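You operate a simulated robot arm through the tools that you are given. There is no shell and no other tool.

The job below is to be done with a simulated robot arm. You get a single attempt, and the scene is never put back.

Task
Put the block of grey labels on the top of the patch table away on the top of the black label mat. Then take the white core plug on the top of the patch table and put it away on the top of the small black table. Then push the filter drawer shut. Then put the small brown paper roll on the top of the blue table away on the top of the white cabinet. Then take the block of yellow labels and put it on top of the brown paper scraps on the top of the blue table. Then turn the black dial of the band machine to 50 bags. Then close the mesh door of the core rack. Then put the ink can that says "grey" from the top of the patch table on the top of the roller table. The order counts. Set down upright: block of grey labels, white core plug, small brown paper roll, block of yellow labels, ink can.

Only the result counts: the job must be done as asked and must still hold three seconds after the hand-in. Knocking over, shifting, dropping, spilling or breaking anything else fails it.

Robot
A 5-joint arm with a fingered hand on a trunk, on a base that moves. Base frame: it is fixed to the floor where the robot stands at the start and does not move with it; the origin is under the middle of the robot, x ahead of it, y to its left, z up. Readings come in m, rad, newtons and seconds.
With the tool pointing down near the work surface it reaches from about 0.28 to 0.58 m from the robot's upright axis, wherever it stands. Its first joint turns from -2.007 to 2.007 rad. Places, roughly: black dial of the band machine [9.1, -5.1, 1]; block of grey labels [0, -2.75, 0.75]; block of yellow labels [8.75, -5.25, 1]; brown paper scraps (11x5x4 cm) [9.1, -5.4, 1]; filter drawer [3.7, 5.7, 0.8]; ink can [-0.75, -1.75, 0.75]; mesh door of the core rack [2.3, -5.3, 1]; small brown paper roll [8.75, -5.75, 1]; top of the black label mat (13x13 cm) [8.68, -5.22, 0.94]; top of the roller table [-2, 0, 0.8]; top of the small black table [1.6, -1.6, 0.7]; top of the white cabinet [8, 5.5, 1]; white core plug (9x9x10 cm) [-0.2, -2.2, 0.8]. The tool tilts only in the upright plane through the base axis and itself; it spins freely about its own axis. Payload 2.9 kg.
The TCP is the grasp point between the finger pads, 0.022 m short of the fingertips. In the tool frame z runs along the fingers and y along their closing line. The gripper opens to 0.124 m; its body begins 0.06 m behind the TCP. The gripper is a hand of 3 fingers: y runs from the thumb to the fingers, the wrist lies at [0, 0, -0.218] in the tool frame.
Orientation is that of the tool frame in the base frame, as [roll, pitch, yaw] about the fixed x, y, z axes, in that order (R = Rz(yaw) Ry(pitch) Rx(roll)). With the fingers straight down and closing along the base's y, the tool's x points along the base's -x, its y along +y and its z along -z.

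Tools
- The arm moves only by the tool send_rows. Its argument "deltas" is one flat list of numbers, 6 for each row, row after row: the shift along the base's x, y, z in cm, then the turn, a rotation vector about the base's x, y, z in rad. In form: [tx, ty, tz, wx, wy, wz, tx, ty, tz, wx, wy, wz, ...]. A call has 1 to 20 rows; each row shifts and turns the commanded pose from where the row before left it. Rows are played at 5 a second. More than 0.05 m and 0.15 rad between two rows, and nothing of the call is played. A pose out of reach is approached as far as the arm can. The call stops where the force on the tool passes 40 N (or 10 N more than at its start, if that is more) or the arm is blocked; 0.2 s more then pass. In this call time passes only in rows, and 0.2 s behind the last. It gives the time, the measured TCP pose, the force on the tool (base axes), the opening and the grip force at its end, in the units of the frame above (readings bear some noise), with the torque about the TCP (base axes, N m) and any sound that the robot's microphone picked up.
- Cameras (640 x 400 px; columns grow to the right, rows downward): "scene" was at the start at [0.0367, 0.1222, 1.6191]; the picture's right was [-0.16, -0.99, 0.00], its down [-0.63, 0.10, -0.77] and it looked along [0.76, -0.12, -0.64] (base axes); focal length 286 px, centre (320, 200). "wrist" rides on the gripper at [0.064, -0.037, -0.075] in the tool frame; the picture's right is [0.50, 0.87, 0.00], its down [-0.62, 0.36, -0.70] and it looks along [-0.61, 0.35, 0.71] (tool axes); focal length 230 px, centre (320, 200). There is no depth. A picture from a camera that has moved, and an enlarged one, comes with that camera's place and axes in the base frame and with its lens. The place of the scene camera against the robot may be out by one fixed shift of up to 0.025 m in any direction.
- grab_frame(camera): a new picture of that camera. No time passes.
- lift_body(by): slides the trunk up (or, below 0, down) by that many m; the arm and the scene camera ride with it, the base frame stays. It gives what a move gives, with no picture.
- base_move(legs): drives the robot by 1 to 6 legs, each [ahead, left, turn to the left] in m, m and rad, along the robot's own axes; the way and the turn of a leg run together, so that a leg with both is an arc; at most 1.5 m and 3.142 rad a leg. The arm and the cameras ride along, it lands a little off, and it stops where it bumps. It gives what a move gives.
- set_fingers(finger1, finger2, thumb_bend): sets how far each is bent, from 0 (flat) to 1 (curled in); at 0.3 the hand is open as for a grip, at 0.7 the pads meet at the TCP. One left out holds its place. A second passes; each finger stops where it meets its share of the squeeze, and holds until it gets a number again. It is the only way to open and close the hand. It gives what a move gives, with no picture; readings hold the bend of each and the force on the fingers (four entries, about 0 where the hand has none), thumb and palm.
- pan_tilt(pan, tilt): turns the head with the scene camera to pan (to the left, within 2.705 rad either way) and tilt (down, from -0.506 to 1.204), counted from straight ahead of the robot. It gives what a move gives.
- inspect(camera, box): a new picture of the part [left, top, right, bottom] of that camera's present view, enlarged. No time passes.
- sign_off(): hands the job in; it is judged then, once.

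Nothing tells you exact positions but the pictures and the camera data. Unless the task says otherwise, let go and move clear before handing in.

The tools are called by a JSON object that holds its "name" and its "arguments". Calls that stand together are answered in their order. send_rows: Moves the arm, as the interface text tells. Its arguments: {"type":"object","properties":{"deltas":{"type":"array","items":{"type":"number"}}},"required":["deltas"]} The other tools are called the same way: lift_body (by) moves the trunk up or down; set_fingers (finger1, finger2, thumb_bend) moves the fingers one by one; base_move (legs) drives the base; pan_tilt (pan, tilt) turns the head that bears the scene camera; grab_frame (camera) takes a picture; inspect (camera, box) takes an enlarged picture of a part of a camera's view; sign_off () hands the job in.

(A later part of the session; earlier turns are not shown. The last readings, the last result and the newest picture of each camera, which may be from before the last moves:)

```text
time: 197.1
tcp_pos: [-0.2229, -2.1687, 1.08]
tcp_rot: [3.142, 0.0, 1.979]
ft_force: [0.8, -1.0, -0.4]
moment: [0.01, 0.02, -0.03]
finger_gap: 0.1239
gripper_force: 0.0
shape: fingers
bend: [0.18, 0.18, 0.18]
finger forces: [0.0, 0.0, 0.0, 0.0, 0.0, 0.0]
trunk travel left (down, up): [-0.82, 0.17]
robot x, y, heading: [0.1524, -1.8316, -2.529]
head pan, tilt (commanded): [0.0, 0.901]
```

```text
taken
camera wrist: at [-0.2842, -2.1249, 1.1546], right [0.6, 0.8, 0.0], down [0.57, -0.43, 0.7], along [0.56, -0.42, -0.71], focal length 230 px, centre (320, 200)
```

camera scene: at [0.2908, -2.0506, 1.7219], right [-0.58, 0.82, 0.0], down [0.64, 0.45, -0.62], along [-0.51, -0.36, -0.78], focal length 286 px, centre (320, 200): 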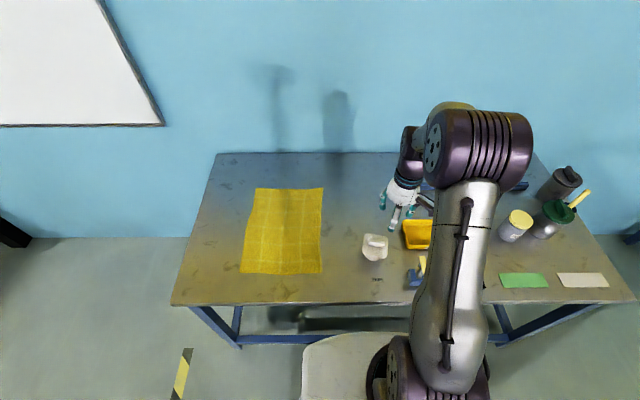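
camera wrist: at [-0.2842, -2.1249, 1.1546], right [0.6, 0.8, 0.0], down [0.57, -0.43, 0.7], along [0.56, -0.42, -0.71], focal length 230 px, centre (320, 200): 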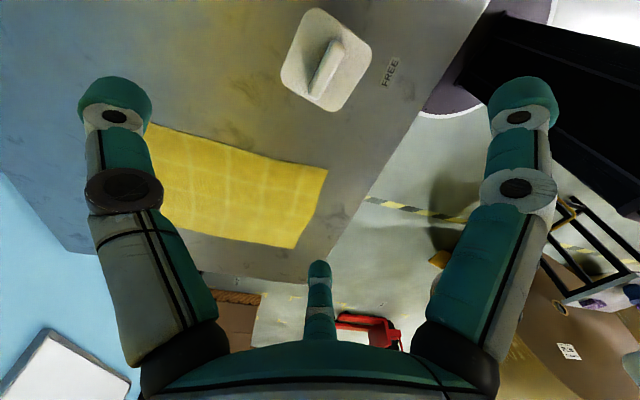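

{"name": "inspect", "arguments": {"camera": "wrist", "box": [262, 0, 390, 120]}}

```text
3.33 times, centred on (326, 60) of wrist
camera zoom: at [-0.2842, -2.1249, 1.1546], right [0.6, 0.8, 0.0], down [0.57, -0.43, 0.7], along [0.56, -0.42, -0.71], focal length 767 px, centre (300, 667)
```

zoom: 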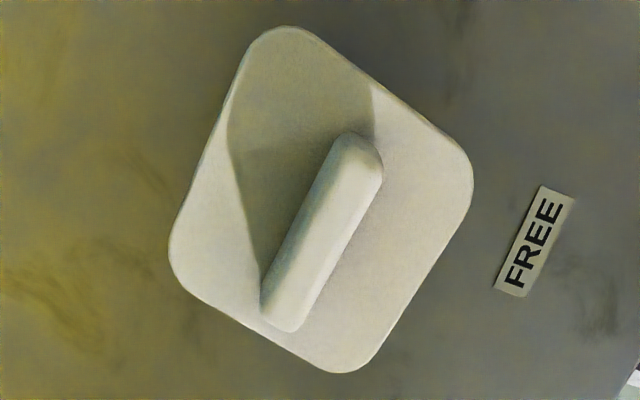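

The tool is aligned with the flange. I'll lower another 10 cm for a finer height estimate.

{"name": "send_rows", "arguments": {"deltas": [0.5, 0.24, -3.5, 0, 0, 0, 0, 0, -4, 0, 0, 0, 0, 0, -3, 0, 0, 0]}}

{"name": "grab_frame", "arguments": {"camera": "wrist"}}

{"name": "inspect", "arguments": {"camera": "scene", "box": [300, 180, 460, 300]}}

```text
time: 197.9
tcp_pos: [-0.2196, -2.1656, 0.9746]
tcp_rot: [3.141, -0.001, 1.979]
ft_force: [0.2, 0.7, -0.6]
moment: [0.02, 0.0, 0.0]
finger_gap: 0.124
gripper_force: 0.1
shape: fingers
bend: [0.18, 0.18, 0.18]
finger forces: [0.0, 0.0, 0.0, 0.0, 0.1, 0.0]
trunk travel left (down, up): [-0.82, 0.17]
robot x, y, heading: [0.1555, -1.8253, -2.528]
head pan, tilt (commanded): [0.0, 0.901]
```

```text
taken
camera wrist: at [-0.2794, -2.1221, 1.0502], right [0.6, 0.8, 0.0], down [0.57, -0.43, 0.7], along [0.56, -0.42, -0.71], focal length 230 px, centre (320, 200)
```

wrist: 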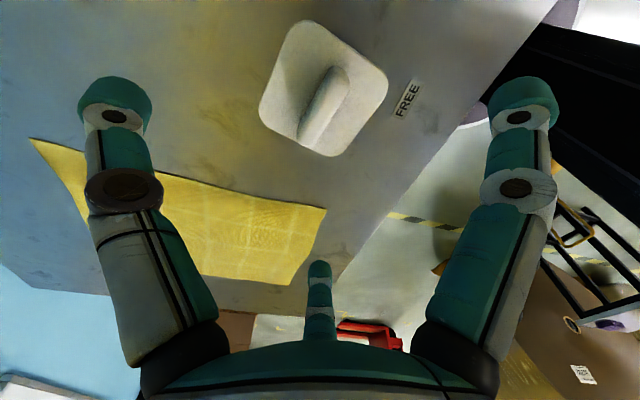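

```text
3.33 times, centred on (380, 240) of scene
camera zoom: at [0.2346, -1.969, 1.722], right [-0.58, 0.82, 0.0], down [0.64, 0.45, -0.62], along [-0.51, -0.36, -0.78], focal length 952 px, centre (120, 67)
```

zoom: 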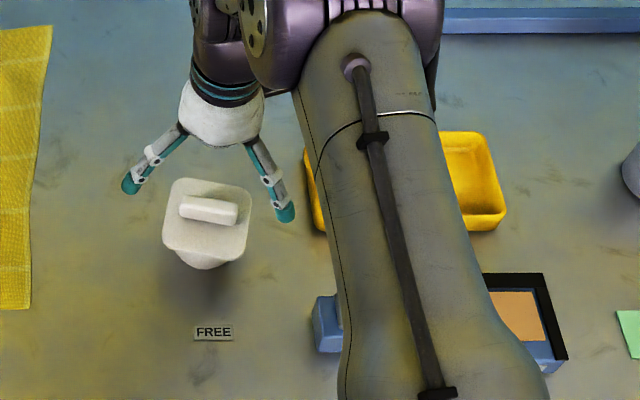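

{"name": "inspect", "arguments": {"camera": "wrist", "box": [240, 5, 400, 165]}}

```text
2.50 times, centred on (320, 85) of wrist
camera zoom: at [-0.2794, -2.1221, 1.0502], right [0.6, 0.8, 0.0], down [0.57, -0.43, 0.7], along [0.56, -0.42, -0.71], focal length 575 px, centre (320, 488)
```

zoom: 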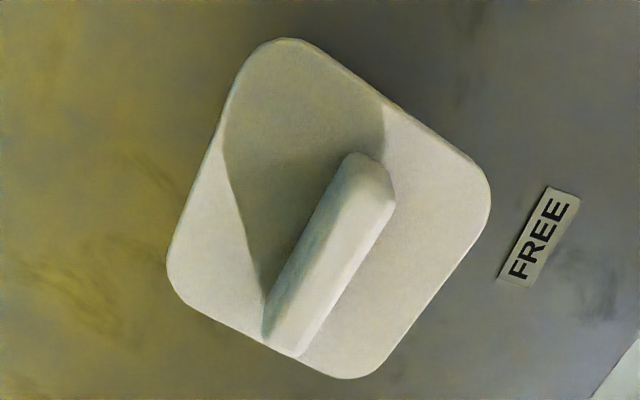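

Flange top is at about 0.865 and centred below the TCP. I'll go down in two stages.

{"name": "send_rows", "arguments": {"deltas": [0, 0, -4, 0, 0, 0, 0, 0, -3.5, 0, 0, 0]}}

{"name": "grab_frame", "arguments": {"camera": "wrist"}}

{"name": "inspect", "arguments": {"camera": "scene", "box": [320, 180, 440, 280]}}

```text
time: 198.5
tcp_pos: [-0.2194, -2.1669, 0.8993]
tcp_rot: [-3.14, 0.0, 1.982]
ft_force: [0.1, 0.5, -0.5]
moment: [0.0, 0.0, 0.02]
finger_gap: 0.1237
gripper_force: 0.1
shape: fingers
bend: [0.18, 0.18, 0.18]
finger forces: [0.0, 0.1, 0.0, 0.0, 0.0, 0.0]
trunk travel left (down, up): [-0.82, 0.17]
robot x, y, heading: [0.1547, -1.8284, -2.527]
head pan, tilt (commanded): [0.0, 0.901]
```

```text
taken
camera wrist: at [-0.2793, -2.1225, 0.9751], right [0.6, 0.8, 0.0], down [0.57, -0.43, 0.7], along [0.56, -0.42, -0.71], focal length 230 px, centre (320, 200)
```

wrist: 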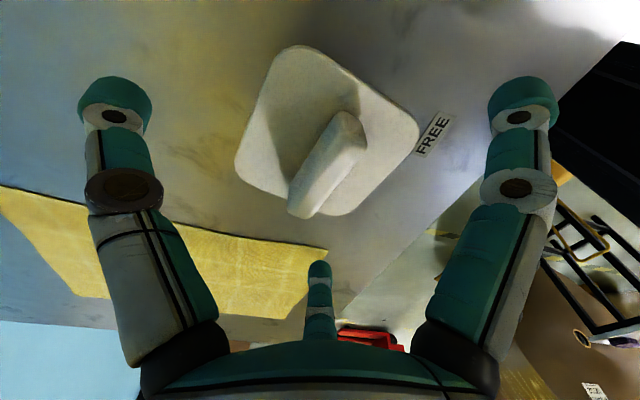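

```text
4.00 times, centred on (380, 230) of scene
camera zoom: at [0.2346, -1.9692, 1.722], right [-0.58, 0.82, 0.0], down [0.64, 0.45, -0.62], along [-0.51, -0.36, -0.78], focal length 1143 px, centre (80, 80)
```

zoom: 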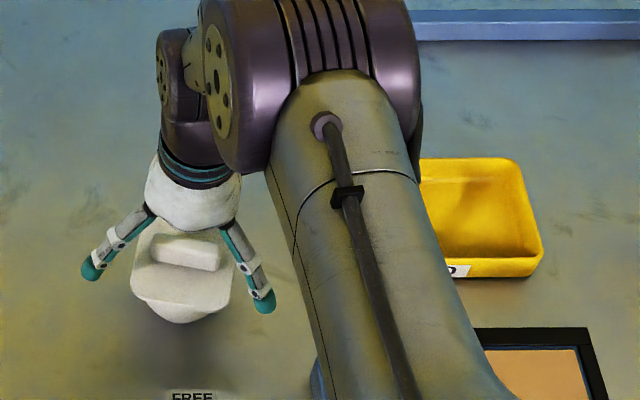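

Well centred and clear of the tray. Down to about 0.856 and close.

{"name": "send_rows", "arguments": {"deltas": [0, 0, -2.5, 0, 0, 0, 0, 0, -1.8, 0, 0, 0]}}

{"name": "set_fingers", "arguments": {"finger1": 0.5, "finger2": 0.5, "thumb_bend": 0.5}}

{"name": "grab_frame", "arguments": {"camera": "wrist"}}

```text
time: 199.1
tcp_pos: [-0.2181, -2.1663, 0.8564]
tcp_rot: [-3.139, 0.0, 1.98]
ft_force: [0.6, -0.3, 0.1]
moment: [0.0, -0.01, 0.03]
finger_gap: 0.1236
gripper_force: 0.0
shape: fingers
bend: [0.18, 0.18, 0.18]
finger forces: [0.1, 0.0, 0.1, 0.1, 0.0, 0.1]
trunk travel left (down, up): [-0.82, 0.17]
robot x, y, heading: [0.1527, -1.8332, -2.523]
head pan, tilt (commanded): [0.0, 0.901]
```

```text
time: 200.1
tcp_pos: [-0.2184, -2.1666, 0.8574]
tcp_rot: [3.14, -0.001, 1.979]
ft_force: [-1.5, 0.3, 2.7]
moment: [0.04, 0.02, 0.02]
finger_gap: 0.07
gripper_force: 14.4
shape: fingers
bend: [0.4, 0.4, 0.47]
finger forces: [10.6, 10.4, 0.0, 0.0, 7.4, 0.1]
trunk travel left (down, up): [-0.82, 0.17]
robot x, y, heading: [0.1513, -1.8326, -2.526]
head pan, tilt (commanded): [0.0, 0.901]
```

```text
taken
camera wrist: at [-0.2793, -2.1225, 0.9332], right [0.6, 0.8, 0.0], down [0.57, -0.43, 0.7], along [0.56, -0.42, -0.71], focal length 230 px, centre (320, 200)
```

wrist: 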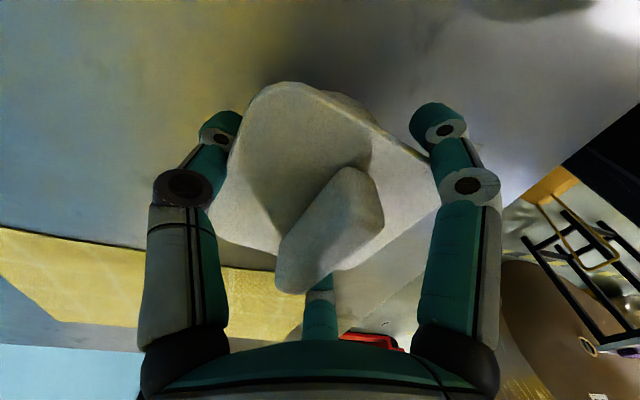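

Gripped with all three fingers. Lift.

{"name": "send_rows", "arguments": {"deltas": [0, 0, 1, 0, 0, 0, 0, 0, 2, 0, 0, 0, 0, 0, 3, 0, 0, 0, 0, 0, 4, 0, 0, 0, 0, 0, 4, 0, 0, 0, 0, 0, 4, 0, 0, 0]}}

{"name": "grab_frame", "arguments": {"camera": "wrist"}}

{"name": "inspect", "arguments": {"camera": "scene", "box": [300, 100, 460, 260]}}

```text
time: 201.5
tcp_pos: [-0.2207, -2.1649, 1.0383]
tcp_rot: [3.141, 0.0, 1.98]
ft_force: [0.4, -0.1, -1.5]
moment: [-0.01, -0.01, -0.01]
finger_gap: 0.0695
gripper_force: 14.0
shape: fingers
bend: [0.4, 0.4, 0.47]
finger forces: [10.4, 10.1, 0.1, 0.0, 7.0, 0.0]
trunk travel left (down, up): [-0.82, 0.17]
robot x, y, heading: [0.1529, -1.8364, -2.528]
head pan, tilt (commanded): [0.0, 0.901]
```

```text
taken
camera wrist: at [-0.2799, -2.1219, 1.1133], right [0.6, 0.8, 0.0], down [0.57, -0.43, 0.7], along [0.56, -0.42, -0.71], focal length 230 px, centre (320, 200)
```

wrist: 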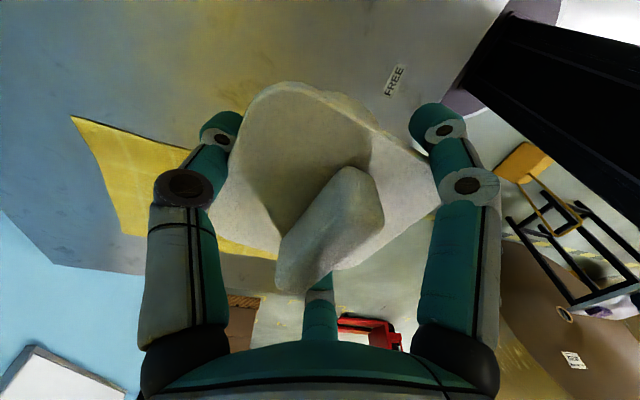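

```text
2.50 times, centred on (380, 180) of scene
camera zoom: at [0.2357, -1.9682, 1.7219], right [-0.58, 0.82, 0.0], down [0.64, 0.45, -0.62], along [-0.51, -0.36, -0.78], focal length 714 px, centre (170, 250)
```

zoom: 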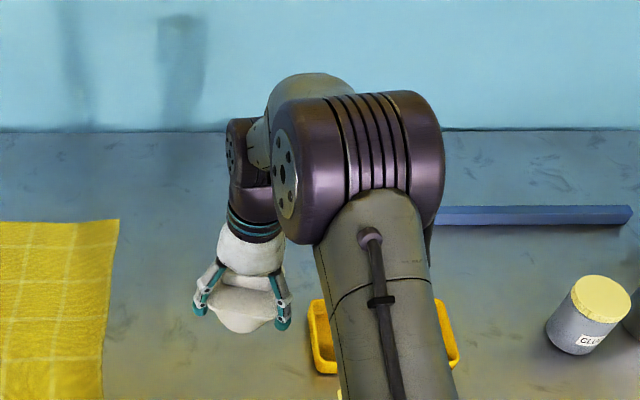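

The plug is held. I'll back off, go north to about (0.6, -0.9) and turn to face the small black table.

{"name": "base_move", "arguments": {"legs": [[-0.35, 0, 0], [-0.555, -0.508, 0], [0, 0, 1.916]]}}

{"name": "pan_tilt", "arguments": {"pan": 0, "tilt": 0.7}}

{"name": "grab_frame", "arguments": {"camera": "scene"}}

```text
time: 212.0
tcp_pos: [1.0297, -1.1435, 1.0377]
tcp_rot: [-3.14, 0.001, -2.41]
ft_force: [-0.6, -0.3, -1.6]
moment: [-0.01, 0.0, 0.01]
finger_gap: 0.0693
gripper_force: 13.6
shape: fingers
bend: [0.4, 0.4, 0.47]
finger forces: [10.2, 10.0, 0.0, 0.0, 6.7, 0.0]
trunk travel left (down, up): [-0.82, 0.17]
robot x, y, heading: [0.595, -0.8926, -0.625]
head pan, tilt (commanded): [0.0, 0.901]
```

```text
time: 212.8
tcp_pos: [1.0295, -1.1444, 1.037]
tcp_rot: [-3.141, 0.0, -2.409]
ft_force: [-0.2, 0.4, -0.6]
moment: [0.05, -0.01, -0.03]
finger_gap: 0.0693
gripper_force: 13.7
shape: fingers
bend: [0.4, 0.4, 0.47]
finger forces: [10.2, 10.1, 0.0, 0.0, 6.8, 0.0]
trunk travel left (down, up): [-0.82, 0.17]
robot x, y, heading: [0.595, -0.8931, -0.631]
head pan, tilt (commanded): [0.0, 0.7]
```

```text
taken
camera scene: at [0.7121, -0.8038, 1.738], right [-0.59, -0.81, 0.0], down [-0.52, 0.38, -0.76], along [0.62, -0.45, -0.64], focal length 286 px, centre (320, 200)
```

scene: 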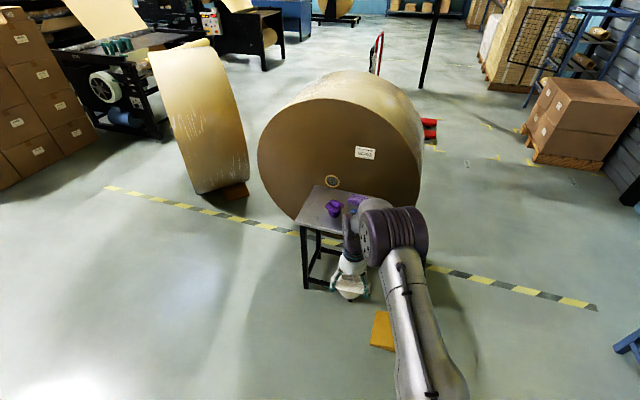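

{"name": "inspect", "arguments": {"camera": "scene", "box": [280, 160, 440, 280]}}

{"name": "grab_frame", "arguments": {"camera": "wrist"}}

```text
3.33 times, centred on (360, 220) of scene
camera zoom: at [0.7121, -0.8038, 1.738], right [-0.59, -0.81, 0.0], down [-0.52, 0.38, -0.76], along [0.62, -0.45, -0.64], focal length 952 px, centre (187, 133)
```

zoom: 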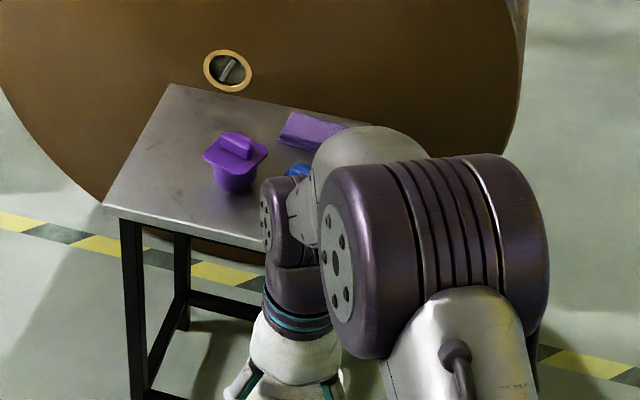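

```text
taken
camera wrist: at [1.0058, -1.2138, 1.1125], right [-0.95, 0.31, 0.0], down [0.22, 0.68, 0.7], along [0.22, 0.67, -0.71], focal length 230 px, centre (320, 200)
```

wrist: 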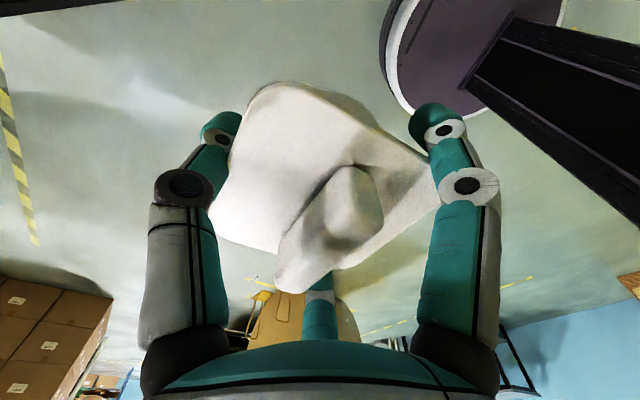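

The black table's free part is its left side (purple plug near the middle, another purple item and a blue plug to the right). I'll move to its left side for a better view.

{"name": "base_move", "arguments": {"legs": [[0.528, 0.558, 0], [0, 0, -0.65]]}}

{"name": "pan_tilt", "arguments": {"pan": 0, "tilt": 0.95}}

{"name": "grab_frame", "arguments": {"camera": "scene"}}

{"name": "grab_frame", "arguments": {"camera": "wrist"}}

```text
time: 218.7
tcp_pos: [1.5424, -1.2126, 1.0369]
tcp_rot: [3.141, 0.001, -3.059]
ft_force: [-0.4, 0.3, -0.9]
moment: [-0.01, 0.0, -0.01]
finger_gap: 0.0687
gripper_force: 13.4
shape: fingers
bend: [0.4, 0.4, 0.47]
finger forces: [10.2, 10.1, 0.0, 0.1, 6.6, 0.1]
trunk travel left (down, up): [-0.82, 0.17]
robot x, y, heading: [1.3492, -0.752, -1.28]
head pan, tilt (commanded): [0.0, 0.7]
```

```text
time: 219.4
tcp_pos: [1.5436, -1.2125, 1.0369]
tcp_rot: [3.141, 0.001, -3.058]
ft_force: [0.3, -0.9, -0.2]
moment: [-0.01, 0.06, 0.0]
finger_gap: 0.0689
gripper_force: 13.4
shape: fingers
bend: [0.4, 0.4, 0.47]
finger forces: [10.2, 10.0, 0.0, 0.0, 6.5, 0.0]
trunk travel left (down, up): [-0.82, 0.17]
robot x, y, heading: [1.3444, -0.7526, -1.283]
head pan, tilt (commanded): [0.0, 0.949]
```

```text
taken
camera scene: at [1.5021, -0.7333, 1.7184], right [-0.96, -0.29, 0.0], down [-0.23, 0.78, -0.58], along [0.17, -0.56, -0.81], focal length 286 px, centre (320, 200)
```

scene: 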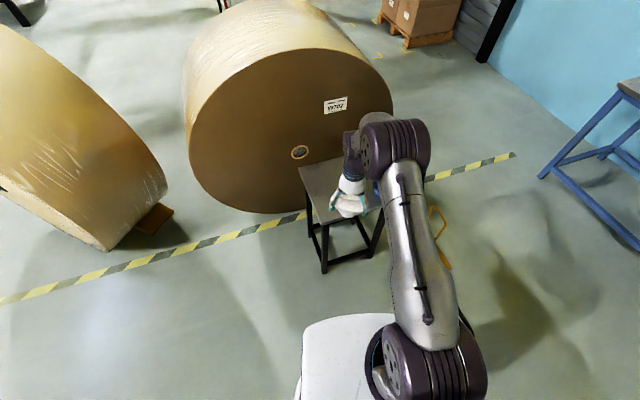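

```text
taken
camera wrist: at [1.4824, -1.2551, 1.1125], right [-0.57, 0.82, 0.0], down [0.59, 0.41, 0.7], along [0.58, 0.4, -0.71], focal length 230 px, centre (320, 200)
```

wrist: 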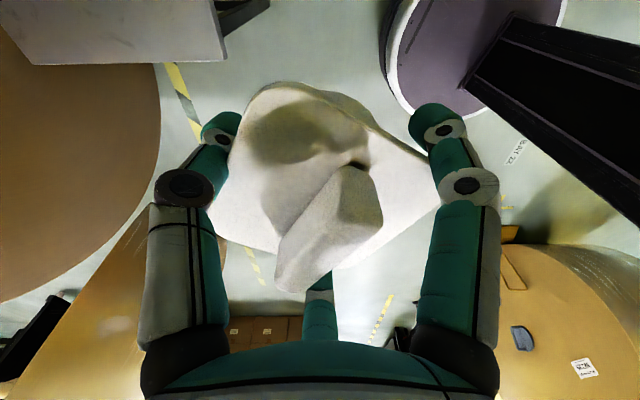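

The hand hides the table; I'll swing the arm a little to the left to see it.

{"name": "send_rows", "arguments": {"deltas": [4.6, 1.4, 0, 0, 0, -0.12, 4.6, 1.4, 0, 0, 0, -0.12, 4.6, 1.4, 0, 0, 0, -0.12, 4.6, 1.4, 0, 0, 0, -0.12]}}

{"name": "inspect", "arguments": {"camera": "scene", "box": [240, 120, 440, 270]}}

```text
time: 220.4
tcp_pos: [1.7306, -1.1569, 1.034]
tcp_rot: [3.141, -0.002, 2.742]
ft_force: [0.2, -0.7, -0.2]
moment: [0.01, 0.0, 0.0]
finger_gap: 0.0686
gripper_force: 13.4
shape: fingers
bend: [0.4, 0.4, 0.47]
finger forces: [10.1, 10.1, 0.0, 0.0, 6.2, 0.0]
trunk travel left (down, up): [-0.82, 0.17]
robot x, y, heading: [1.3484, -0.7503, -1.285]
head pan, tilt (commanded): [0.0, 0.949]
```

```text
2.67 times, centred on (340, 195) of scene
camera zoom: at [1.5048, -0.7327, 1.7181], right [-0.96, -0.29, 0.0], down [-0.23, 0.78, -0.58], along [0.16, -0.56, -0.81], focal length 762 px, centre (267, 213)
```

zoom: 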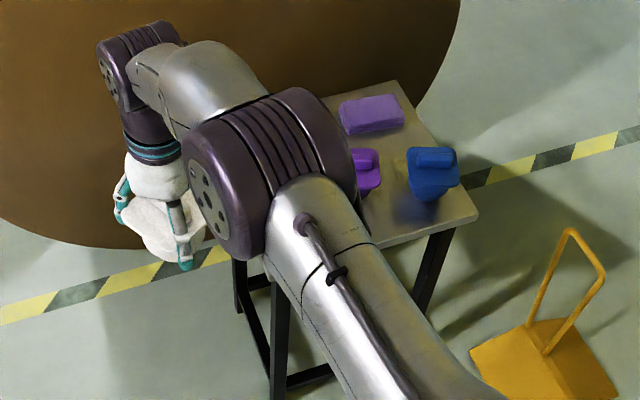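

The table measures about 0.33 m square: corners near (1.645,-1.32), (1.38,-1.525), (1.57,-1.79), (1.836,-1.583). I'll place the plug on its free left/back part at about (1.70,-1.53); first bring the arm in front, then step closer.

{"name": "send_rows", "arguments": {"deltas": [-4.2, -0.4, 0, 0, 0, -0.066, -4.2, -0.4, 0, 0, 0, -0.066, -4.2, -0.4, 0, 0, 0, -0.066, -4.2, -0.4, 0, 0, 0, -0.066, -4.2, -0.4, 0, 0, 0, 0, -4.2, -0.4, 0, 0, 0, 0]}}

{"name": "base_move", "arguments": {"legs": [[0.317, 0.085, 0]]}}

{"name": "grab_frame", "arguments": {"camera": "scene"}}

{"name": "grab_frame", "arguments": {"camera": "wrist"}}

```text
time: 221.8
tcp_pos: [1.4752, -1.1814, 1.0371]
tcp_rot: [3.14, 0.0, 2.478]
ft_force: [0.2, 0.4, -0.9]
moment: [-0.01, -0.05, -0.03]
finger_gap: 0.0682
gripper_force: 13.6
shape: fingers
bend: [0.4, 0.4, 0.47]
finger forces: [10.1, 10.1, 0.0, 0.1, 6.0, 0.0]
trunk travel left (down, up): [-0.82, 0.17]
robot x, y, heading: [1.3494, -0.7536, -1.283]
head pan, tilt (commanded): [0.0, 0.949]
```

```text
time: 224.0
tcp_pos: [1.6485, -1.4604, 1.0365]
tcp_rot: [-3.141, 0.001, 2.479]
ft_force: [0.7, -0.6, -1.1]
moment: [0.02, 0.03, 0.0]
finger_gap: 0.0683
gripper_force: 13.2
shape: fingers
bend: [0.4, 0.4, 0.47]
finger forces: [10.2, 10.2, 0.0, 0.0, 6.0, 0.1]
trunk travel left (down, up): [-0.82, 0.17]
robot x, y, heading: [1.5172, -1.0306, -1.283]
head pan, tilt (commanded): [0.0, 0.949]
```

```text
taken
camera scene: at [1.6736, -1.013, 1.7183], right [-0.96, -0.29, 0.0], down [-0.23, 0.78, -0.58], along [0.17, -0.56, -0.81], focal length 286 px, centre (320, 200)
```

scene: 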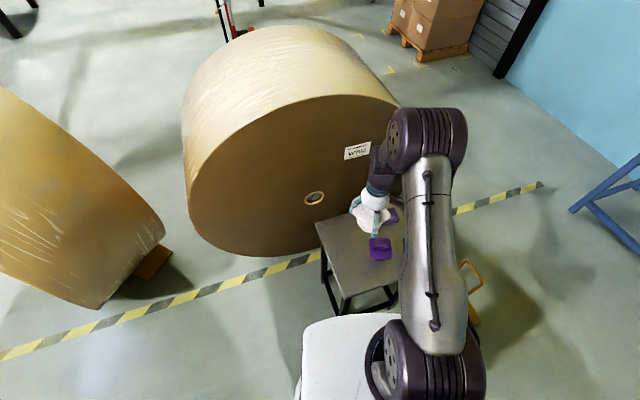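

```text
taken
camera wrist: at [1.5742, -1.4507, 1.1127], right [0.14, 0.99, 0.0], down [0.71, -0.1, 0.7], along [0.69, -0.1, -0.71], focal length 230 px, centre (320, 200)
```

wrist: 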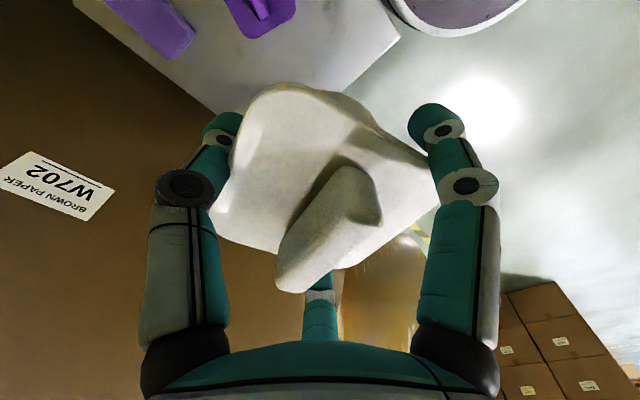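

{"name": "inspect", "arguments": {"camera": "scene", "box": [290, 170, 450, 330]}}

{"name": "inspect", "arguments": {"camera": "wrist", "box": [60, 0, 420, 120]}}

```text
2.50 times, centred on (370, 250) of scene
camera zoom: at [1.6736, -1.013, 1.7183], right [-0.96, -0.29, 0.0], down [-0.23, 0.78, -0.58], along [0.17, -0.56, -0.81], focal length 714 px, centre (195, 75)
```

zoom: 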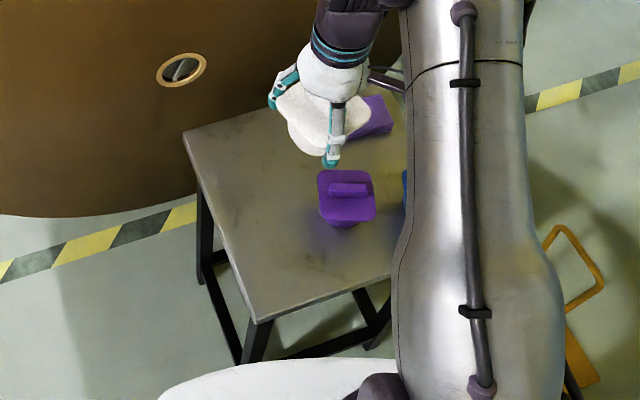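

```text
1.78 times, centred on (240, 60) of wrist
camera zoom: at [1.5742, -1.4507, 1.1127], right [0.14, 0.99, 0.0], down [0.71, -0.1, 0.7], along [0.69, -0.1, -0.71], focal length 409 px, centre (462, 449)
```

zoom: 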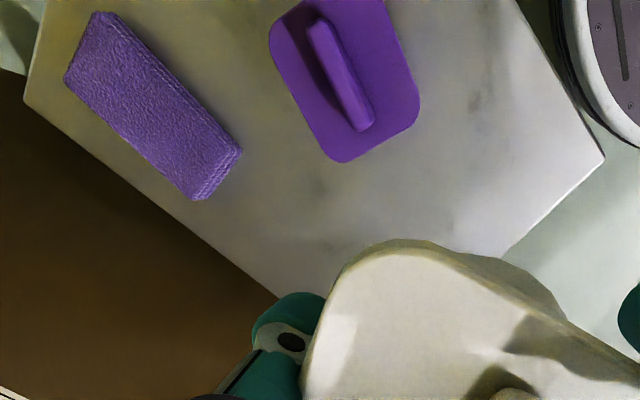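

From the wrist view the free spot is confirmed. I'll move the plug over (1.702, -1.537) and lower the trunk.

{"name": "send_rows", "arguments": {"deltas": [2.7, -3.85, 0, 0, 0, 0, 2.65, -3.85, 0, 0, 0, 0]}}

{"name": "lift_body", "arguments": {"by": -0.16}}

{"name": "inspect", "arguments": {"camera": "scene", "box": [290, 170, 450, 330]}}

{"name": "grab_frame", "arguments": {"camera": "wrist"}}

```text
time: 224.6
tcp_pos: [1.7028, -1.5389, 1.0368]
tcp_rot: [3.14, -0.004, 2.478]
ft_force: [1.3, -0.1, -1.1]
moment: [0.04, 0.02, -0.03]
finger_gap: 0.0682
gripper_force: 12.6
shape: fingers
bend: [0.4, 0.4, 0.47]
finger forces: [10.1, 10.0, 0.0, 0.0, 5.8, 0.0]
trunk travel left (down, up): [-0.82, 0.17]
robot x, y, heading: [1.5199, -1.0315, -1.282]
head pan, tilt (commanded): [0.0, 0.949]
```

```text
time: 226.4
tcp_pos: [1.7018, -1.5381, 0.8782]
tcp_rot: [-3.141, 0.0, 2.478]
ft_force: [-0.6, -1.0, -1.1]
moment: [0.01, -0.03, -0.02]
finger_gap: 0.0681
gripper_force: 12.8
shape: fingers
bend: [0.4, 0.4, 0.47]
finger forces: [10.2, 10.1, 0.1, 0.1, 5.8, 0.1]
trunk travel left (down, up): [-0.66, 0.33]
robot x, y, heading: [1.5213, -1.0294, -1.284]
head pan, tilt (commanded): [0.0, 0.949]
```

```text
2.50 times, centred on (370, 250) of scene
camera zoom: at [1.6736, -1.013, 1.5583], right [-0.96, -0.29, 0.0], down [-0.23, 0.78, -0.58], along [0.17, -0.56, -0.81], focal length 714 px, centre (195, 75)
```

zoom: 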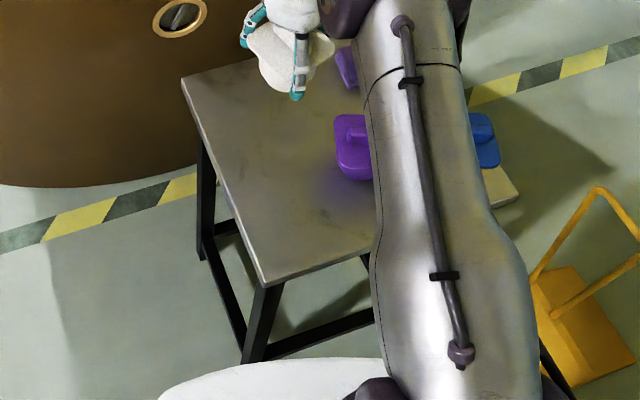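

```text
taken
camera wrist: at [1.6277, -1.5277, 0.9535], right [0.14, 0.99, 0.0], down [0.71, -0.1, 0.7], along [0.69, -0.1, -0.71], focal length 230 px, centre (320, 200)
```

wrist: 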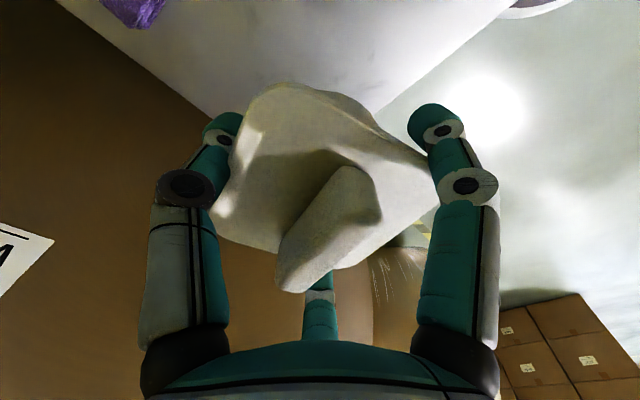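

The spot below is well inside the table's left part. I'll lower step by step until contact.

{"name": "send_rows", "arguments": {"deltas": [0, 0, -3, 0, 0, 0, 0, 0, -2.5, 0, 0, 0, 0, 0, -1, 0, 0, 0]}}

{"name": "grab_frame", "arguments": {"camera": "wrist"}}

{"name": "inspect", "arguments": {"camera": "scene", "box": [290, 150, 450, 310]}}

```text
time: 227.2
tcp_pos: [1.7015, -1.5384, 0.8129]
tcp_rot: [3.141, 0.001, 2.478]
ft_force: [-1.2, 0.6, -0.7]
moment: [0.0, -0.01, 0.0]
finger_gap: 0.0676
gripper_force: 12.5
shape: fingers
bend: [0.4, 0.4, 0.47]
finger forces: [10.1, 10.1, 0.0, 0.1, 5.6, 0.0]
trunk travel left (down, up): [-0.66, 0.33]
robot x, y, heading: [1.5176, -1.0356, -1.279]
head pan, tilt (commanded): [0.0, 0.949]
```

```text
taken
camera wrist: at [1.6275, -1.5278, 0.8881], right [0.14, 0.99, 0.0], down [0.71, -0.1, 0.7], along [0.69, -0.1, -0.71], focal length 230 px, centre (320, 200)
```

wrist: 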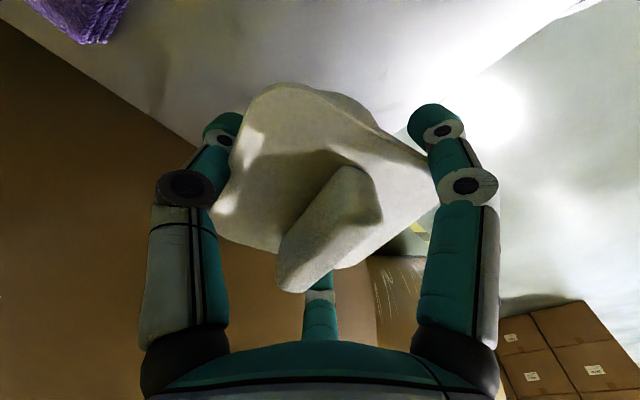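

```text
2.50 times, centred on (370, 230) of scene
camera zoom: at [1.6737, -1.0132, 1.5583], right [-0.96, -0.29, 0.0], down [-0.23, 0.78, -0.58], along [0.17, -0.56, -0.81], focal length 714 px, centre (195, 125)
```

zoom: 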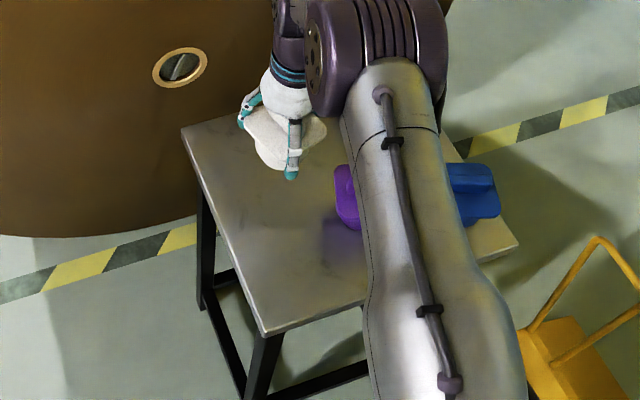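

{"name": "send_rows", "arguments": {"deltas": [0, 0, -1.5, 0, 0, 0, 0, 0, -1, 0, 0, 0, 0, 0, -0.6, 0, 0, 0]}}

{"name": "send_rows", "arguments": {"deltas": [0, 0, -0.5, 0, 0, 0, 0, 0, -0.4, 0, 0, 0]}}

{"name": "send_rows", "arguments": {"deltas": [0, 0, -0.4, 0, 0, 0]}}

```text
time: 228.0
tcp_pos: [1.7016, -1.5371, 0.7827]
tcp_rot: [3.141, 0.0, 2.48]
ft_force: [0.5, -0.5, -1.0]
moment: [0.01, -0.04, 0.0]
finger_gap: 0.068
gripper_force: 12.5
shape: fingers
bend: [0.4, 0.4, 0.47]
finger forces: [10.2, 9.9, 0.0, 0.1, 5.6, 0.0]
trunk travel left (down, up): [-0.66, 0.33]
robot x, y, heading: [1.5205, -1.0336, -1.283]
head pan, tilt (commanded): [0.0, 0.949]
```

```text
time: 228.6
tcp_pos: [1.7032, -1.5373, 0.7735]
tcp_rot: [-3.14, 0.0, 2.478]
ft_force: [0.2, 0.1, -0.6]
moment: [0.03, 0.02, -0.01]
finger_gap: 0.068
gripper_force: 12.7
shape: fingers
bend: [0.4, 0.4, 0.47]
finger forces: [10.1, 9.9, 0.1, 0.1, 5.5, 0.0]
trunk travel left (down, up): [-0.66, 0.33]
robot x, y, heading: [1.5185, -1.0323, -1.278]
head pan, tilt (commanded): [0.0, 0.949]
```

```text
time: 229.0
tcp_pos: [1.7015, -1.5382, 0.7698]
tcp_rot: [3.14, 0.0, 2.479]
ft_force: [-0.7, -0.3, -1.1]
moment: [-0.01, -0.01, 0.01]
finger_gap: 0.0679
gripper_force: 12.9
shape: fingers
bend: [0.4, 0.4, 0.47]
finger forces: [10.0, 10.1, 0.1, 0.0, 5.6, 0.1]
trunk travel left (down, up): [-0.66, 0.33]
robot x, y, heading: [1.5218, -1.0349, -1.282]
head pan, tilt (commanded): [0.0, 0.949]
```

{"name": "send_rows", "arguments": {"deltas": [0, 0, -0.4, 0, 0, 0]}}

{"name": "send_rows", "arguments": {"deltas": [0, 0, -0.4, 0, 0, 0]}}

{"name": "inspect", "arguments": {"camera": "scene", "box": [300, 150, 420, 240]}}

```text
time: 229.4
tcp_pos: [1.7011, -1.5383, 0.7644]
tcp_rot: [-3.141, -0.001, 2.477]
ft_force: [0.1, 0.0, -2.5]
moment: [0.05, 0.0, 0.01]
finger_gap: 0.068
gripper_force: 12.3
shape: fingers
bend: [0.4, 0.4, 0.47]
finger forces: [10.2, 10.1, 0.1, 0.0, 5.5, 0.1]
trunk travel left (down, up): [-0.66, 0.33]
robot x, y, heading: [1.5161, -1.0345, -1.283]
head pan, tilt (commanded): [0.0, 0.949]
```

```text
time: 229.8
tcp_pos: [1.7007, -1.5379, 0.7609]
tcp_rot: [3.14, -0.001, 2.478]
ft_force: [-0.1, -0.8, -0.9]
moment: [-0.02, 0.0, 0.0]
finger_gap: 0.068
gripper_force: 12.8
shape: fingers
bend: [0.4, 0.4, 0.47]
finger forces: [10.1, 10.0, 0.1, 0.0, 5.4, 0.1]
trunk travel left (down, up): [-0.66, 0.33]
robot x, y, heading: [1.5196, -1.0359, -1.276]
head pan, tilt (commanded): [0.0, 0.949]
```

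```text
4.44 times, centred on (360, 195) of scene
camera zoom: at [1.6737, -1.0132, 1.5583], right [-0.96, -0.29, 0.0], down [-0.23, 0.78, -0.58], along [0.17, -0.56, -0.81], focal length 1270 px, centre (142, 222)
```

zoom: 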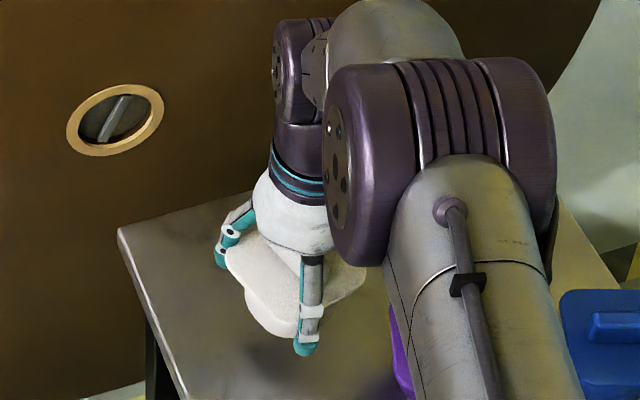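

{"name": "send_rows", "arguments": {"deltas": [0, 0, -0.4, 0, 0, 0]}}

{"name": "send_rows", "arguments": {"deltas": [0, 0, -0.4, 0, 0, 0]}}

{"name": "send_rows", "arguments": {"deltas": [0, 0, -0.3, 0, 0, 0]}}

```text
time: 230.2
tcp_pos: [1.702, -1.5374, 0.7567]
tcp_rot: [3.141, 0.0, 2.479]
ft_force: [-0.5, 0.6, -0.8]
moment: [-0.01, 0.0, 0.01]
finger_gap: 0.0676
gripper_force: 12.4
shape: fingers
bend: [0.4, 0.4, 0.47]
finger forces: [10.1, 10.0, 0.1, 0.0, 5.4, 0.1]
trunk travel left (down, up): [-0.66, 0.33]
robot x, y, heading: [1.5206, -1.0361, -1.282]
head pan, tilt (commanded): [0.0, 0.949]
```

```text
time: 230.6
tcp_pos: [1.7013, -1.5383, 0.7523]
tcp_rot: [3.141, -0.001, 2.478]
ft_force: [-0.5, 0.3, -1.3]
moment: [-0.02, 0.01, 0.02]
finger_gap: 0.0675
gripper_force: 12.9
shape: fingers
bend: [0.4, 0.4, 0.47]
finger forces: [10.1, 10.1, 0.0, 0.1, 5.5, 0.0]
trunk travel left (down, up): [-0.66, 0.33]
robot x, y, heading: [1.5184, -1.0336, -1.277]
head pan, tilt (commanded): [0.0, 0.949]
```

```text
time: 231.0
tcp_pos: [1.7016, -1.5382, 0.7497]
tcp_rot: [-3.141, 0.0, 2.479]
ft_force: [0.6, -0.4, -0.9]
moment: [0.01, 0.03, 0.01]
finger_gap: 0.0677
gripper_force: 12.2
shape: fingers
bend: [0.4, 0.4, 0.47]
finger forces: [10.1, 10.0, 0.1, 0.0, 5.5, 0.1]
trunk travel left (down, up): [-0.66, 0.33]
robot x, y, heading: [1.5139, -1.0325, -1.275]
head pan, tilt (commanded): [0.0, 0.949]
```

No contact yet; continue lowering in small steps.

{"name": "send_rows", "arguments": {"deltas": [0, 0, -0.4, 0, 0, 0]}}

{"name": "send_rows", "arguments": {"deltas": [0, 0, -0.4, 0, 0, 0]}}

{"name": "grab_frame", "arguments": {"camera": "wrist"}}

{"name": "inspect", "arguments": {"camera": "scene", "box": [300, 150, 420, 240]}}

```text
time: 231.4
tcp_pos: [1.7013, -1.5385, 0.7456]
tcp_rot: [3.141, 0.0, 2.479]
ft_force: [0.5, -0.7, -1.8]
moment: [0.03, -0.01, -0.01]
finger_gap: 0.0676
gripper_force: 13.1
shape: fingers
bend: [0.4, 0.4, 0.47]
finger forces: [10.2, 10.0, 0.0, 0.1, 5.6, 0.0]
trunk travel left (down, up): [-0.66, 0.33]
robot x, y, heading: [1.5164, -1.0332, -1.28]
head pan, tilt (commanded): [0.0, 0.949]
```

```text
time: 231.8
tcp_pos: [1.7026, -1.537, 0.742]
tcp_rot: [3.141, 0.0, 2.479]
ft_force: [0.1, -0.1, -2.2]
moment: [-0.02, -0.03, 0.0]
finger_gap: 0.0681
gripper_force: 13.1
shape: fingers
bend: [0.4, 0.4, 0.47]
finger forces: [10.2, 10.0, 0.1, 0.0, 5.5, 0.1]
trunk travel left (down, up): [-0.66, 0.33]
robot x, y, heading: [1.5189, -1.0325, -1.281]
head pan, tilt (commanded): [0.0, 0.949]
```

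```text
taken
camera wrist: at [1.6277, -1.528, 0.8176], right [0.14, 0.99, 0.0], down [0.71, -0.1, 0.7], along [0.69, -0.1, -0.71], focal length 230 px, centre (320, 200)
```

wrist: 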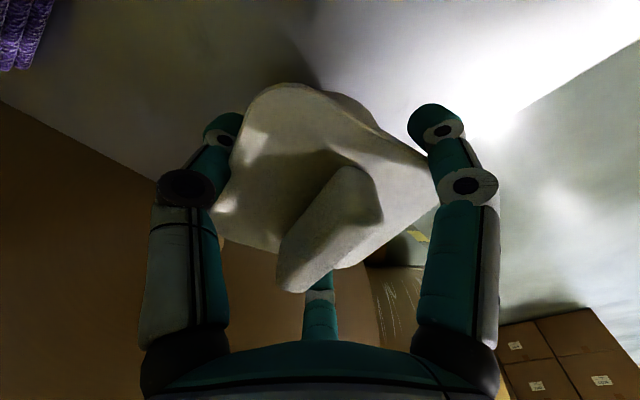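

```text
4.44 times, centred on (360, 195) of scene
camera zoom: at [1.6737, -1.0132, 1.5583], right [-0.96, -0.29, 0.0], down [-0.23, 0.78, -0.58], along [0.17, -0.56, -0.81], focal length 1270 px, centre (142, 222)
```

zoom: 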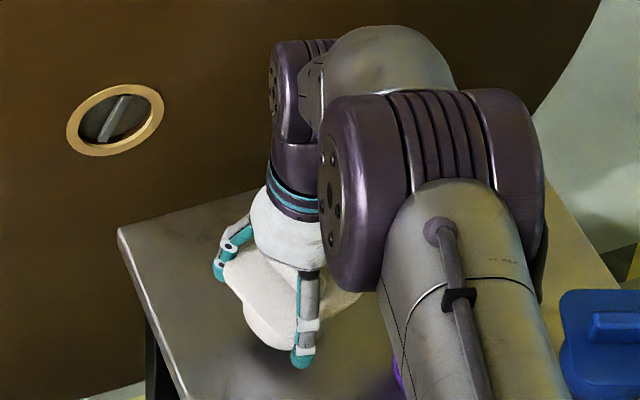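

{"name": "send_rows", "arguments": {"deltas": [0, 0, -0.4, 0, 0, 0]}}

{"name": "send_rows", "arguments": {"deltas": [0, 0, -0.3, 0, 0, 0]}}

{"name": "send_rows", "arguments": {"deltas": [0, 0, -0.3, 0, 0, 0]}}

{"name": "send_rows", "arguments": {"deltas": [0, 0, -0.3, 0, 0, 0]}}

```text
time: 232.2
tcp_pos: [1.7012, -1.5375, 0.7376]
tcp_rot: [3.141, -0.002, 2.479]
ft_force: [-0.3, -0.7, -1.0]
moment: [0.05, -0.01, 0.02]
finger_gap: 0.0678
gripper_force: 12.9
shape: fingers
bend: [0.4, 0.4, 0.47]
finger forces: [10.1, 10.1, 0.1, 0.1, 5.4, 0.1]
trunk travel left (down, up): [-0.66, 0.33]
robot x, y, heading: [1.522, -1.0334, -1.284]
head pan, tilt (commanded): [0.0, 0.949]
```

```text
time: 232.6
tcp_pos: [1.7002, -1.538, 0.736]
tcp_rot: [-3.141, 0.0, 2.477]
ft_force: [0.2, 0.4, -1.1]
moment: [-0.03, 0.0, 0.01]
finger_gap: 0.0679
gripper_force: 12.6
shape: fingers
bend: [0.4, 0.4, 0.47]
finger forces: [10.1, 10.0, 0.1, 0.0, 5.6, 0.1]
trunk travel left (down, up): [-0.66, 0.33]
robot x, y, heading: [1.5194, -1.0314, -1.28]
head pan, tilt (commanded): [0.0, 0.949]
```

```text
time: 233.0
tcp_pos: [1.7019, -1.5378, 0.732]
tcp_rot: [-3.14, 0.001, 2.477]
ft_force: [0.2, -0.2, -0.2]
moment: [0.01, -0.03, 0.02]
finger_gap: 0.0675
gripper_force: 13.1
shape: fingers
bend: [0.4, 0.4, 0.47]
finger forces: [10.1, 10.0, 0.0, 0.0, 5.4, 0.0]
trunk travel left (down, up): [-0.66, 0.33]
robot x, y, heading: [1.5191, -1.0301, -1.283]
head pan, tilt (commanded): [0.0, 0.949]
```

```text
time: 233.4
tcp_pos: [1.7024, -1.5373, 0.7292]
tcp_rot: [-3.142, 0.0, 2.478]
ft_force: [-0.4, -0.2, -1.1]
moment: [0.0, -0.03, 0.01]
finger_gap: 0.0675
gripper_force: 12.8
shape: fingers
bend: [0.4, 0.4, 0.47]
finger forces: [10.0, 10.0, 0.0, 0.0, 5.4, 0.0]
trunk travel left (down, up): [-0.66, 0.33]
robot x, y, heading: [1.5189, -1.0334, -1.286]
head pan, tilt (commanded): [0.0, 0.949]
```

The table is apparently lower than I assumed (about 0.63). I'll keep lowering carefully.

{"name": "send_rows", "arguments": {"deltas": [0, 0, -0.5, 0, 0, 0, 0, 0, -0.5, 0, 0, 0]}}

{"name": "grab_frame", "arguments": {"camera": "wrist"}}

{"name": "inspect", "arguments": {"camera": "scene", "box": [300, 150, 420, 240]}}

```text
time: 234.0
tcp_pos: [1.7027, -1.5374, 0.7186]
tcp_rot: [-3.14, -0.001, 2.478]
ft_force: [0.6, 0.2, -1.3]
moment: [0.02, 0.02, 0.01]
finger_gap: 0.0678
gripper_force: 13.1
shape: fingers
bend: [0.4, 0.4, 0.47]
finger forces: [10.0, 10.0, 0.1, 0.1, 5.4, 0.0]
trunk travel left (down, up): [-0.66, 0.33]
robot x, y, heading: [1.5164, -1.0332, -1.279]
head pan, tilt (commanded): [0.0, 0.949]
```

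```text
taken
camera wrist: at [1.6278, -1.5278, 0.7947], right [0.14, 0.99, 0.0], down [0.71, -0.1, 0.7], along [0.69, -0.1, -0.71], focal length 230 px, centre (320, 200)
```

wrist: 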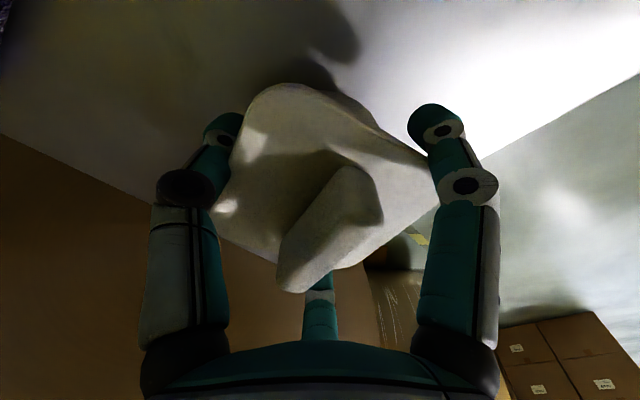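

```text
4.44 times, centred on (360, 195) of scene
camera zoom: at [1.6737, -1.0131, 1.5583], right [-0.96, -0.29, 0.0], down [-0.23, 0.78, -0.58], along [0.17, -0.56, -0.81], focal length 1270 px, centre (142, 222)
```

zoom: 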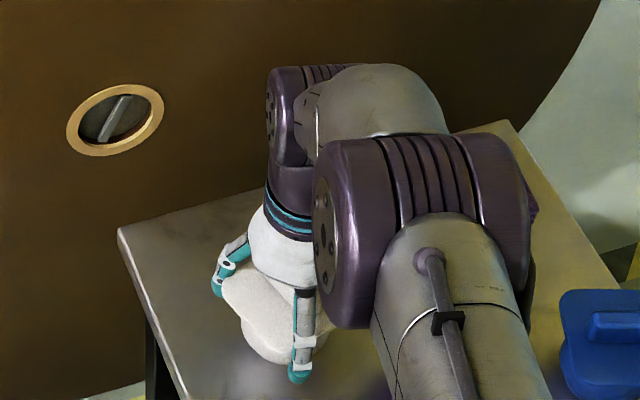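

{"name": "send_rows", "arguments": {"deltas": [0, 0, -0.5, 0, 0, 0, 0, 0, -0.5, 0, 0, 0]}}

{"name": "send_rows", "arguments": {"deltas": [0, 0, -0.4, 0, 0, 0]}}

{"name": "send_rows", "arguments": {"deltas": [0, 0, -0.4, 0, 0, 0]}}

```text
time: 234.6
tcp_pos: [1.7014, -1.5372, 0.7115]
tcp_rot: [-3.137, 0.006, 2.478]
ft_force: [-0.8, -5.2, 28.7]
moment: [0.34, -0.4, -0.06]
finger_gap: 0.0673
gripper_force: 17.6
shape: fingers
bend: [0.4, 0.38, 0.48]
finger forces: [12.9, 15.1, 0.0, 0.1, 6.5, 0.0]
trunk travel left (down, up): [-0.66, 0.33]
robot x, y, heading: [1.5186, -1.0316, -1.285]
head pan, tilt (commanded): [0.0, 0.949]
```

```text
time: 235.0
tcp_pos: [1.7003, -1.5367, 0.7073]
tcp_rot: [-3.14, 0.002, 2.478]
ft_force: [-0.5, -2.3, 25.5]
moment: [0.43, -0.37, -0.09]
finger_gap: 0.0655
gripper_force: 16.9
shape: fingers
bend: [0.39, 0.37, 0.49]
finger forces: [14.0, 16.1, 0.0, 0.1, 3.7, 0.0]
trunk travel left (down, up): [-0.66, 0.33]
robot x, y, heading: [1.5212, -1.0313, -1.28]
head pan, tilt (commanded): [0.0, 0.949]
```

```text
time: 235.4
tcp_pos: [1.7014, -1.5365, 0.704]
tcp_rot: [-3.139, 0.005, 2.478]
ft_force: [-1.0, -2.9, 32.9]
moment: [0.54, -0.53, -0.05]
finger_gap: 0.0657
gripper_force: 20.2
shape: fingers
bend: [0.39, 0.37, 0.49]
finger forces: [16.9, 19.3, 0.1, 0.0, 3.6, 0.0]
trunk travel left (down, up): [-0.66, 0.33]
robot x, y, heading: [1.52, -1.034, -1.284]
head pan, tilt (commanded): [0.0, 0.949]
```

Contact found (table top about 0.657); I pressed a bit hard, so relieve slightly and then open.

{"name": "send_rows", "arguments": {"deltas": [0, 0, 0.3, 0, 0, 0]}}

{"name": "grab_frame", "arguments": {"camera": "wrist"}}

```text
time: 235.8
tcp_pos: [1.7016, -1.5364, 0.704]
tcp_rot: [-3.141, -0.002, 2.481]
ft_force: [1.1, -2.9, 22.9]
moment: [0.36, -0.43, -0.1]
finger_gap: 0.0654
gripper_force: 18.9
shape: fingers
bend: [0.39, 0.37, 0.49]
finger forces: [15.0, 18.6, 0.0, 0.0, 3.6, 0.0]
trunk travel left (down, up): [-0.66, 0.33]
robot x, y, heading: [1.5167, -1.033, -1.282]
head pan, tilt (commanded): [0.0, 0.949]
```

```text
taken
camera wrist: at [1.6271, -1.5261, 0.7801], right [0.14, 0.99, 0.0], down [0.71, -0.1, 0.7], along [0.69, -0.1, -0.71], focal length 230 px, centre (320, 200)
```

wrist: 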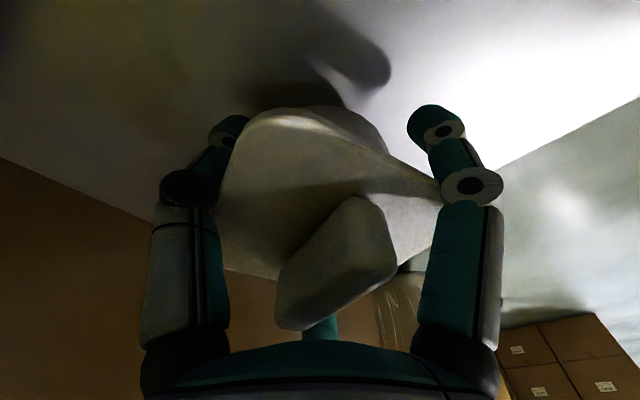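

{"name": "send_rows", "arguments": {"deltas": [0, 0, 0.4, 0, 0, 0]}}

{"name": "send_rows", "arguments": {"deltas": [0, 0, 0.3, 0, 0, 0]}}

{"name": "grab_frame", "arguments": {"camera": "wrist"}}

{"name": "inspect", "arguments": {"camera": "scene", "box": [320, 190, 400, 250]}}

```text
time: 236.2
tcp_pos: [1.701, -1.537, 0.7067]
tcp_rot: [3.14, -0.002, 2.478]
ft_force: [1.3, -0.5, 4.5]
moment: [0.11, -0.17, -0.04]
finger_gap: 0.0655
gripper_force: 17.7
shape: fingers
bend: [0.39, 0.37, 0.49]
finger forces: [15.1, 16.6, 0.0, 0.1, 3.7, 0.0]
trunk travel left (down, up): [-0.66, 0.33]
robot x, y, heading: [1.5148, -1.0367, -1.284]
head pan, tilt (commanded): [0.0, 0.949]
```

```text
time: 236.6
tcp_pos: [1.7007, -1.5366, 0.7118]
tcp_rot: [-3.139, -0.002, 2.481]
ft_force: [0.2, 0.3, 0.2]
moment: [0.02, -0.02, 0.02]
finger_gap: 0.066
gripper_force: 17.7
shape: fingers
bend: [0.39, 0.38, 0.48]
finger forces: [16.0, 16.4, 0.1, 0.0, 4.2, 0.0]
trunk travel left (down, up): [-0.66, 0.33]
robot x, y, heading: [1.5209, -1.0309, -1.285]
head pan, tilt (commanded): [0.0, 0.949]
```

```text
taken
camera wrist: at [1.6275, -1.5271, 0.7858], right [0.14, 0.99, 0.0], down [0.71, -0.1, 0.7], along [0.69, -0.1, -0.71], focal length 230 px, centre (320, 200)
```

wrist: 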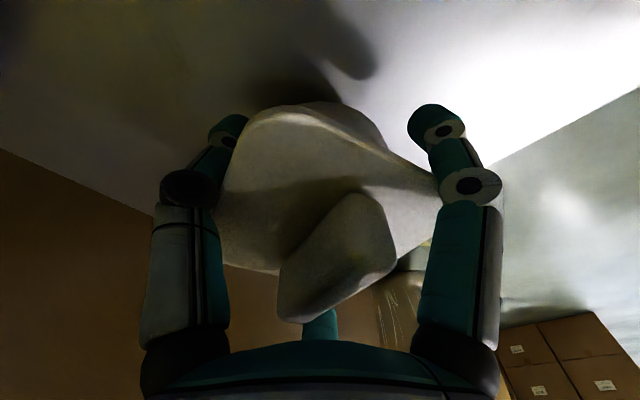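

```text
6.67 times, centred on (360, 220) of scene
camera zoom: at [1.6736, -1.0131, 1.5581], right [-0.96, -0.29, 0.0], down [-0.23, 0.78, -0.58], along [0.17, -0.56, -0.81], focal length 1904 px, centre (53, 67)
```

zoom: 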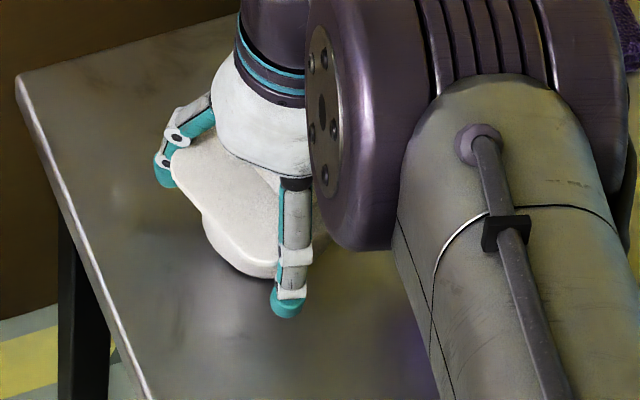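

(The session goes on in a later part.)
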